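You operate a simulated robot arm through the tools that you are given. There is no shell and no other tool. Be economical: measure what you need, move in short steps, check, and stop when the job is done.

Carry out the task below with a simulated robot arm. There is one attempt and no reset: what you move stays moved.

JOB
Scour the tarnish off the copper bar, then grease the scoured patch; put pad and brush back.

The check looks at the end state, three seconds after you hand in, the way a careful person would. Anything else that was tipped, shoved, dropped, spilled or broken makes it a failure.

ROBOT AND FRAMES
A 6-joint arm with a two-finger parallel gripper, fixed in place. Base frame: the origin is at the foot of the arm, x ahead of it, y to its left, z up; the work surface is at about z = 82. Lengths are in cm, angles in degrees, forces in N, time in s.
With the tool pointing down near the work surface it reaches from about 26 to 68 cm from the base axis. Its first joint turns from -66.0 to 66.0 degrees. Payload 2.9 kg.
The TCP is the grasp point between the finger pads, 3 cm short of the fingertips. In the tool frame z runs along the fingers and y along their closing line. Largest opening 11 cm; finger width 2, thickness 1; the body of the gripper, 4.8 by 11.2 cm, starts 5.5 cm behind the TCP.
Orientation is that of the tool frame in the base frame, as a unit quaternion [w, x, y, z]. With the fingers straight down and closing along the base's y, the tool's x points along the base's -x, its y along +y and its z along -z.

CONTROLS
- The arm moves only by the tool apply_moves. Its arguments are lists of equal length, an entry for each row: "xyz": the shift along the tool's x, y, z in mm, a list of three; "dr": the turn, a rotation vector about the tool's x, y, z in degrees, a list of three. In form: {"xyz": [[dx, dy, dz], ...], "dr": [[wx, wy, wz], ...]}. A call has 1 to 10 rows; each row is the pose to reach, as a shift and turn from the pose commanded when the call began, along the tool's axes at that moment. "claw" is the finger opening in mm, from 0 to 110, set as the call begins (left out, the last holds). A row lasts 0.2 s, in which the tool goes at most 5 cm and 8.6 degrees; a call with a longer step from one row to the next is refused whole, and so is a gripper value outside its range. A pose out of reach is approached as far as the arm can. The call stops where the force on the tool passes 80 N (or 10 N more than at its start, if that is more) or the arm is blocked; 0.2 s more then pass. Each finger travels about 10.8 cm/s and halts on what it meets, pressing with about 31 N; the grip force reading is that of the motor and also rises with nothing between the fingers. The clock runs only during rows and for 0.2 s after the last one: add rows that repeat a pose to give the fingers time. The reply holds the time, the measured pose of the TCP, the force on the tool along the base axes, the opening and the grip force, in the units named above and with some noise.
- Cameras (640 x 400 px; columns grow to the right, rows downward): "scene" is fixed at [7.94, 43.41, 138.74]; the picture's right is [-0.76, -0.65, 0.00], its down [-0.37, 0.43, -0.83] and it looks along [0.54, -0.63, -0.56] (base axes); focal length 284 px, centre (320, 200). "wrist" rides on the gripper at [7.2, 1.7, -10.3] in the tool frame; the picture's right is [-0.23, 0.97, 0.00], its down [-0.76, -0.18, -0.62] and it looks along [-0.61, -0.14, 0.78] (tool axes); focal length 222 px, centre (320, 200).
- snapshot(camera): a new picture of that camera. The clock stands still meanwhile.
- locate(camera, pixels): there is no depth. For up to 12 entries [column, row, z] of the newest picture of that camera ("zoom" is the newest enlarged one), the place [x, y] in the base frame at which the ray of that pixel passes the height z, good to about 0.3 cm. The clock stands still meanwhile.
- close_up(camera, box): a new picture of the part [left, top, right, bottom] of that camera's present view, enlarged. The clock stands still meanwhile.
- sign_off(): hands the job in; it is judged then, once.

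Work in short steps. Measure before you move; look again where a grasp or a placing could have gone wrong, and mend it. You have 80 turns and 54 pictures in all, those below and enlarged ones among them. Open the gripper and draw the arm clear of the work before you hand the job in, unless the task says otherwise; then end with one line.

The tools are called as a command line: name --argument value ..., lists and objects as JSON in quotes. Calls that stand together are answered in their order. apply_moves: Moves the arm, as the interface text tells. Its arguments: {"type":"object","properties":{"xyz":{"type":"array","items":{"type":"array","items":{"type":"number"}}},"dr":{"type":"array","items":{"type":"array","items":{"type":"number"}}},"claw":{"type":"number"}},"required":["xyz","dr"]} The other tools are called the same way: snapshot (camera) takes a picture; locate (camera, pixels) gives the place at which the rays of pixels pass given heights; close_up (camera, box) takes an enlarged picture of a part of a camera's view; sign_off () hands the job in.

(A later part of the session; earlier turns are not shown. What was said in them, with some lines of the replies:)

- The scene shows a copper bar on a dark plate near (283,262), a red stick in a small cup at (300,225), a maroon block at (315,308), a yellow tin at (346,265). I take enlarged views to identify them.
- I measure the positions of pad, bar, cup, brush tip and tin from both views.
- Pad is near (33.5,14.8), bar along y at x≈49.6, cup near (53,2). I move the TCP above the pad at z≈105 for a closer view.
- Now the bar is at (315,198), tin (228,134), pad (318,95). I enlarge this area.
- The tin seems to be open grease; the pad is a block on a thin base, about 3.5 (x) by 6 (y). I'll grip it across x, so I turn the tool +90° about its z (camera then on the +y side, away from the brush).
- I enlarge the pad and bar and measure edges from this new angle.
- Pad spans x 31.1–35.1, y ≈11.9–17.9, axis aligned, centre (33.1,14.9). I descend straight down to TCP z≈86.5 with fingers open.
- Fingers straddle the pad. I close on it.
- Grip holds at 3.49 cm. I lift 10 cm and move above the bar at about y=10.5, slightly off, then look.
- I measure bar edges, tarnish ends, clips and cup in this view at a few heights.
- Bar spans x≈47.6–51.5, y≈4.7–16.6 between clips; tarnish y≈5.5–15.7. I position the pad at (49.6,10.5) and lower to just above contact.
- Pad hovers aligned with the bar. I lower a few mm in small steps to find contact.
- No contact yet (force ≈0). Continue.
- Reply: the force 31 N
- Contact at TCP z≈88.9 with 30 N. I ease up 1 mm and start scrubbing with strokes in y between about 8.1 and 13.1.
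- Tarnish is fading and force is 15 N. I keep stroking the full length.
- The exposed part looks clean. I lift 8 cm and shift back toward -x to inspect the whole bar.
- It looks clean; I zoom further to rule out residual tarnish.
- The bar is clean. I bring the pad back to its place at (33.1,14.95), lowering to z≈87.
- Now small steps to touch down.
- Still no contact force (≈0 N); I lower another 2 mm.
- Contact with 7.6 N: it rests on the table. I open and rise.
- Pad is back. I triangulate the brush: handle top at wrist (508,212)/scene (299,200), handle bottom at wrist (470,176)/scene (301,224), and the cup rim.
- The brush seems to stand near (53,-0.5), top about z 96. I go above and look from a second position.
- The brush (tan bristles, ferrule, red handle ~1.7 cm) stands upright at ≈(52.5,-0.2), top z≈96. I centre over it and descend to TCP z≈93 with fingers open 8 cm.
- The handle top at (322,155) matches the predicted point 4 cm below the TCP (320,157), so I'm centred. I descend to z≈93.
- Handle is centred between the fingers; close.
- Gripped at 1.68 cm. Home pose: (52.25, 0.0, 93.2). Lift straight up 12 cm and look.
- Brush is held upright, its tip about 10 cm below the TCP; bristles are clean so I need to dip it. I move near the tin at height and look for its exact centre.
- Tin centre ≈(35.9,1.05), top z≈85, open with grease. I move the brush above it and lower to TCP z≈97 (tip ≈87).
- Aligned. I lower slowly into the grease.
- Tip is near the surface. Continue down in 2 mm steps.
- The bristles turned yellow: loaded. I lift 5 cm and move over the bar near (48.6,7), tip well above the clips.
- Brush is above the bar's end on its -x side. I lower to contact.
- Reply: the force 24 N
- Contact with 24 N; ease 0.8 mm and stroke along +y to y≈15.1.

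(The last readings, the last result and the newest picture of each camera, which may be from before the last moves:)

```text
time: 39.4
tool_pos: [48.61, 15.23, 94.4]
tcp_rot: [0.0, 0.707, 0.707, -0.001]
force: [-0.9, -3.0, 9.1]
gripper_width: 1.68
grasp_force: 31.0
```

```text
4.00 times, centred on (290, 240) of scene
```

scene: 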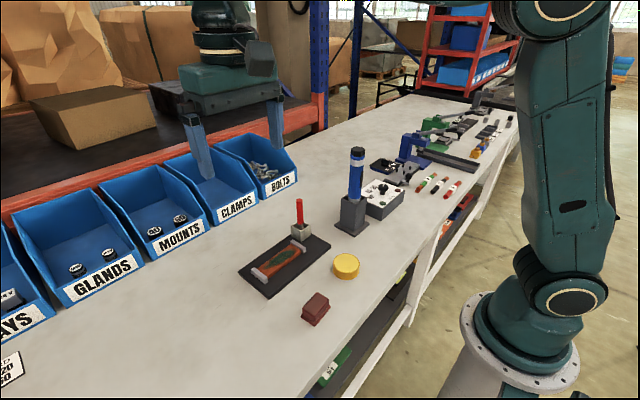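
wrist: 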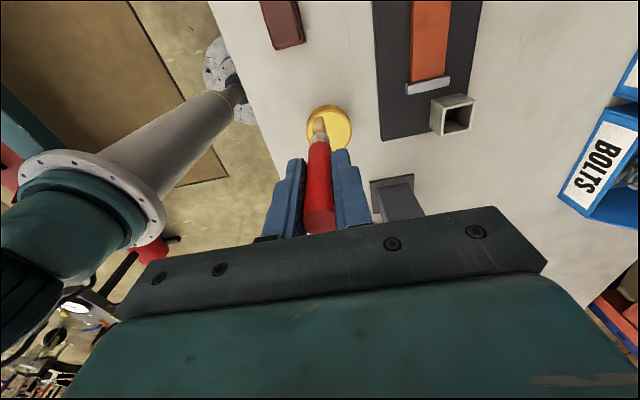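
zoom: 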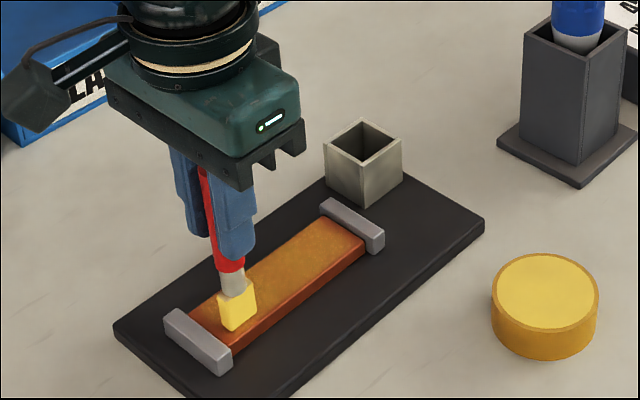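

Grease transfers. Next lanes: shift +10 mm in x and stroke back, then +19 mm and forth.

apply_moves --xyz '[[0, 10, 0], [-13, 10, 0], [-26, 10, 0], [-39, 10, 0], [-52, 10, 0], [-65, 10, 0], [-78, 10, 0], [-90, 10, 0], [-90, 19, 0]]' --dr '[[0, 0, 0], [0, 0, 0], [0, 0, 0], [0, 0, 0], [0, 0, 0], [0, 0, 0], [0, 0, 0], [0, 0, 0], [0, 0, 0]]'

apply_moves --xyz '[[12, 0, 0], [25, 0, 0], [38, 0, 0], [51, 0, 0], [64, 0, 0], [77, 0, 0], [91, 0, 0], [91, 0, 0]]' --dr '[[0, 0, 0], [0, 0, 0], [0, 0, 0], [0, 0, 0], [0, 0, 0], [0, 0, 0], [0, 0, 0], [0, 0, 0]]'

apply_moves --xyz '[[0, -10, 0], [-13, -10, 0], [-26, -10, 0], [-39, -10, 0], [-52, -10, 0], [-65, -10, 0], [-78, -10, 0], [-91, -10, 0], [-91, -10, 0]]' --dr '[[0, 0, 0], [0, 0, 0], [0, 0, 0], [0, 0, 0], [0, 0, 0], [0, 0, 0], [0, 0, 0], [0, 0, 0], [0, 0, 0]]'

close_up --camera "scene" --box '[240, 190, 340, 290]'

```text
time: 41.4
tool_pos: [50.57, 6.33, 94.6]
tcp_rot: [0.0, 0.707, 0.707, -0.001]
force: [1.0, 0.2, 0.0]
gripper_width: 1.66
grasp_force: 30.7
```

```text
time: 43.2
tool_pos: [50.62, 15.37, 94.54]
tcp_rot: [-0.001, 0.708, 0.707, 0.0]
force: [0.4, 0.0, -1.1]
gripper_width: 1.67
grasp_force: 30.5
```

```text
time: 45.2
tool_pos: [49.72, 6.2, 94.45]
tcp_rot: [0.001, 0.707, 0.707, 0.001]
force: [0.2, 1.5, 3.0]
gripper_width: 1.67
grasp_force: 30.9
```

```text
4.00 times, centred on (290, 240) of scene
```

zoom: 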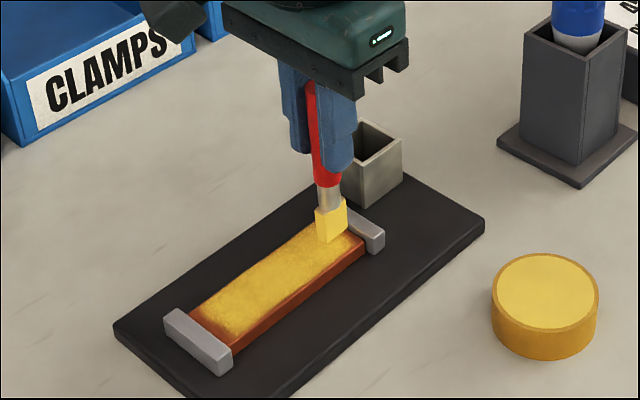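

Nearly all covered; force was low on the +x lane, so I repeat it pressed 0.8 mm deeper, then return along the centre.

apply_moves --xyz '[[0, 8, 0.8], [13, 8, 0.8], [26, 8, 0.8], [39, 8, 0.8], [52, 8, 0.8], [65, 8, 0.8], [78, 8, 0.8], [92, 8, 0.8], [92, 0, 0.8], [92, -10, 0.8]]' --dr '[[0, 0, 0], [0, 0, 0], [0, 0, 0], [0, 0, 0], [0, 0, 0], [0, 0, 0], [0, 0, 0], [0, 0, 0], [0, 0, 0], [0, 0, 0]]'

apply_moves --xyz '[[-13, 0, 0], [-26, 0, 0], [-39, 0, 0], [-52, 0, 0], [-65, 0, 0], [-78, 0, 0], [-92, 0, 0], [-92, 0, 0], [-92, 10, 0]]' --dr '[[0, 0, 0], [0, 0, 0], [0, 0, 0], [0, 0, 0], [0, 0, 0], [0, 0, 0], [0, 0, 0], [0, 0, 0], [0, 0, 0]]'

apply_moves --xyz '[[0, 0, -20], [0, 0, -60], [0, 0, -100], [0, 0, -120], [-40, 15, -120]]' --dr '[[0, 0, 0], [0, 0, 0], [0, 0, 0], [0, 0, 0], [0, 0, 0]]'

close_up --camera "scene" --box '[240, 190, 340, 290]'

snapshot --camera "wrist"

```text
time: 47.4
tool_pos: [48.62, 15.33, 94.26]
tcp_rot: [-0.001, 0.707, 0.707, -0.001]
force: [0.6, -0.3, 1.0]
gripper_width: 1.68
grasp_force: 31.2
```

```text
time: 49.4
tool_pos: [49.55, 6.17, 94.43]
tcp_rot: [-0.001, 0.706, 0.708, -0.001]
force: [-5.2, 8.2, 3.1]
gripper_width: 1.67
grasp_force: 31.6
```

```text
time: 50.6
tool_pos: [51.08, 2.24, 106.31]
tcp_rot: [0.0, 0.707, 0.707, 0.0]
force: [0.1, 0.4, -0.8]
gripper_width: 1.66
grasp_force: 31.0
```

```text
4.00 times, centred on (290, 240) of scene
```

zoom: 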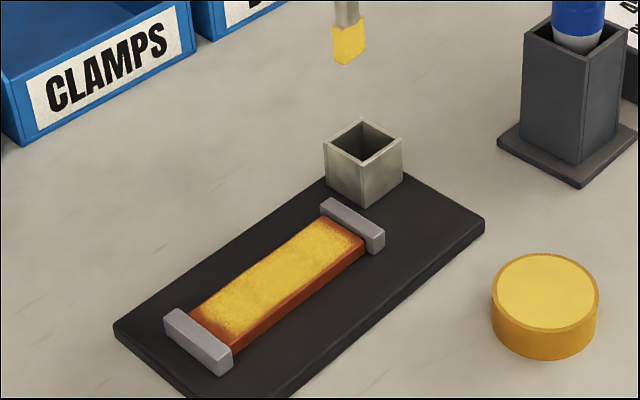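

```text
11 pictures are left
```

wrist: 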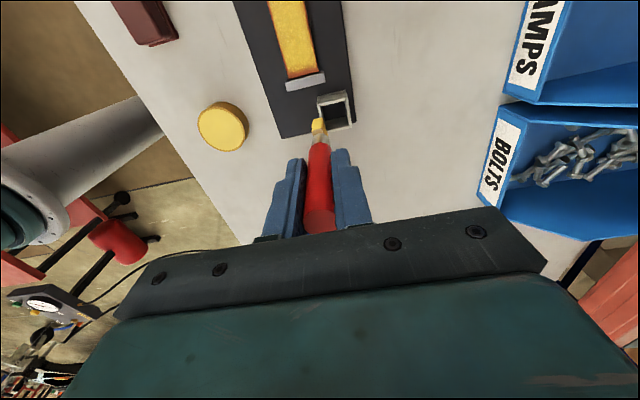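

The patch is greased. One enlarged check of the bar for gaps at its ends.

close_up --camera "wrist" --box '[250, 0, 360, 140]'

close_up --camera "scene" --box '[255, 230, 315, 285]'

```text
2.86 times, centred on (305, 70) of wrist
```

zoom: 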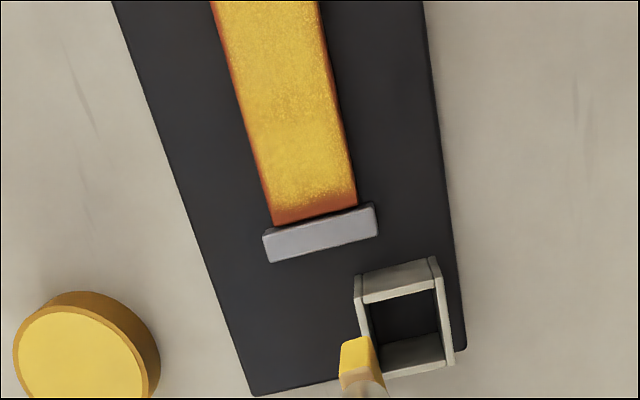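

```text
7.27 times, centred on (285, 258) of scene
```

zoom: 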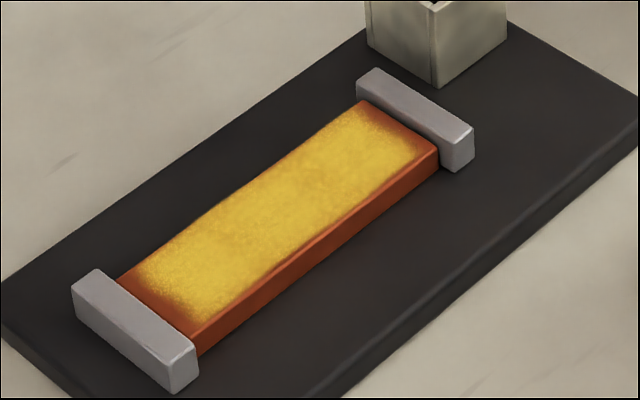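

Coverage is even. I carry the brush over its cup, to TCP (52.35,0.0), lowering to z≈98 (tip above rim), and check.

apply_moves --xyz '[[-22, 12.5, 0], [-22, 12.5, 40], [-22, 12.5, 75], [-22, 12.5, 83]]' --dr '[[0, 0, 0], [0, 0, 0], [0, 0, 0], [0, 0, 0]]'

close_up --camera "wrist" --box '[270, 70, 370, 190]'

close_up --camera "scene" --box '[260, 180, 340, 260]'

```text
time: 51.6
tool_pos: [52.46, -0.12, 98.15]
tcp_rot: [0.001, 0.707, 0.707, 0.0]
force: [0.7, 0.0, -0.3]
gripper_width: 1.66
grasp_force: 30.5
```

```text
3.33 times, centred on (320, 130) of wrist
```

zoom: 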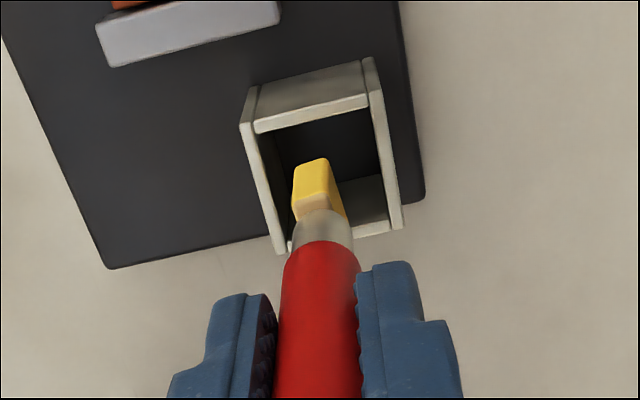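

```text
5.00 times, centred on (300, 220) of scene
```

zoom: 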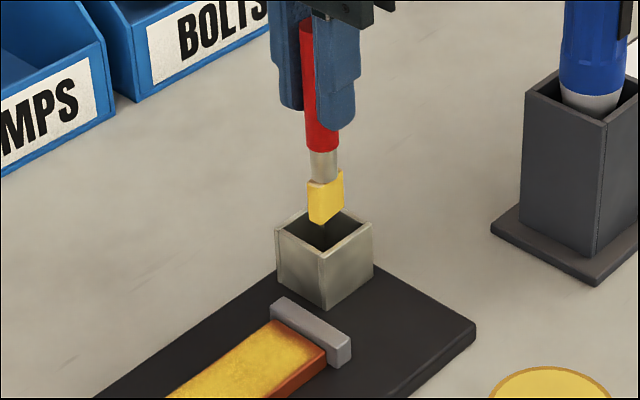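

Well aligned over the cup. I descend to z≈93.6.

apply_moves --xyz '[[0, 0, 12], [0, 0, 24], [0, 0, 36], [0, 0, 44]]' --dr '[[0, 0, 0], [0, 0, 0], [0, 0, 0], [0, 0, 0]]'

```text
time: 52.6
tool_pos: [52.41, 0.08, 93.71]
tcp_rot: [0.001, 0.707, 0.707, 0.001]
force: [-0.2, -0.4, -0.9]
gripper_width: 1.66
grasp_force: 31.1
```

apply_moves --xyz '[[0, 0, 2], [0, 0, 4], [0, 0, 5.5]]' --dr '[[0, 0, 0], [0, 0, 0], [0, 0, 0]]'

```text
time: 53.4
tool_pos: [52.36, 0.04, 93.32]
tcp_rot: [0.001, 0.707, 0.707, 0.001]
force: [-3.4, -0.9, 10.7]
gripper_width: 1.68
grasp_force: 30.9
```

Bottomed in the cup with 10.7 N. I release with a modest opening, and check before rising.

apply_moves --xyz '[[0, 0, -0.5], [0, 0, -0.5], [0, 0, -0.5], [0, 0, -0.5], [0, 0, -0.5]]' --dr '[[0, 0, 0], [0, 0, 0], [0, 0, 0], [0, 0, 0], [0, 0, 0]]' --claw 80

close_up --camera "scene" --box '[260, 180, 340, 260]'

```text
time: 54.6
tool_pos: [52.41, 0.06, 93.23]
tcp_rot: [0.001, 0.707, 0.707, -0.001]
force: [0.7, -0.1, -1.0]
gripper_width: 8.02
grasp_force: 0.0
```

```text
5.00 times, centred on (300, 220) of scene
```

zoom: 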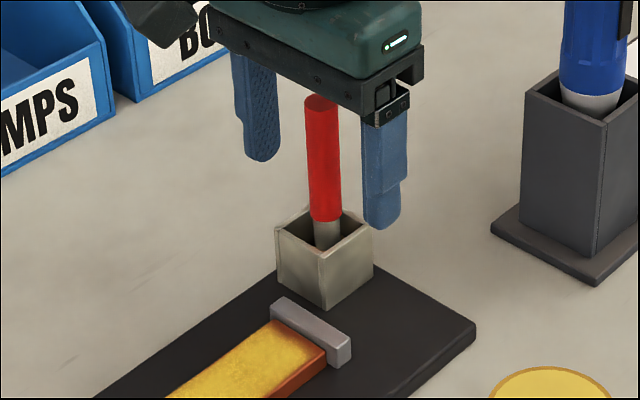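

The brush stands in its cup. I rise straight up and back away.

apply_moves --xyz '[[0, 0, -30], [0, 0, -75], [0, 0, -120], [0, 0, -165], [0, 0, -210], [30, -30, -220], [60, -60, -220]]' --dr '[[0, 0, 0], [0, 0, 0], [0, 0, 0], [0, 0, 0], [0, 0, 0], [0, 0, 0], [0, 0, 0]]'

snapshot --camera "scene"

close_up --camera "scene" --box '[220, 180, 380, 340]'

```text
time: 56.2
tool_pos: [46.22, 5.99, 115.15]
tcp_rot: [0.0, 0.707, 0.707, 0.0]
force: [0.3, -0.8, -0.2]
gripper_width: 7.99
grasp_force: 0.0
```

```text
5 pictures are left
```

scene: 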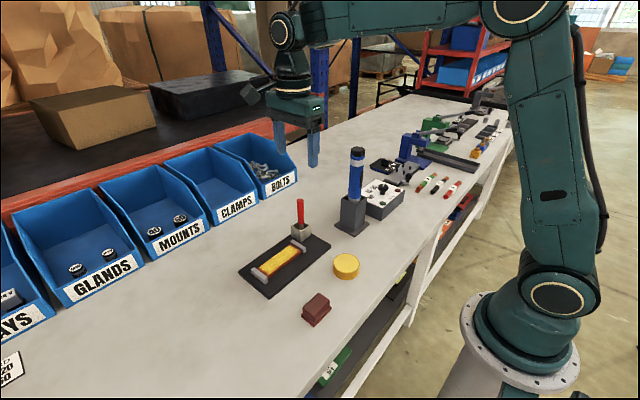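

```text
2.50 times, centred on (300, 260) of scene
```

zoom: 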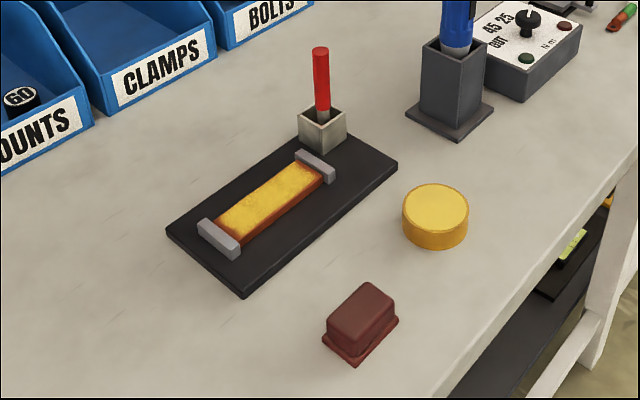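

Everything is in place: bar greased, brush in the cup, pad back on its spot, and the arm clear. I hand in.

sign_off

```text
The job is handed in.
```

I scoured the tarnish off the copper bar, greased the whole patch, and put the pad and brush back in their places; nothing else was disturbed.
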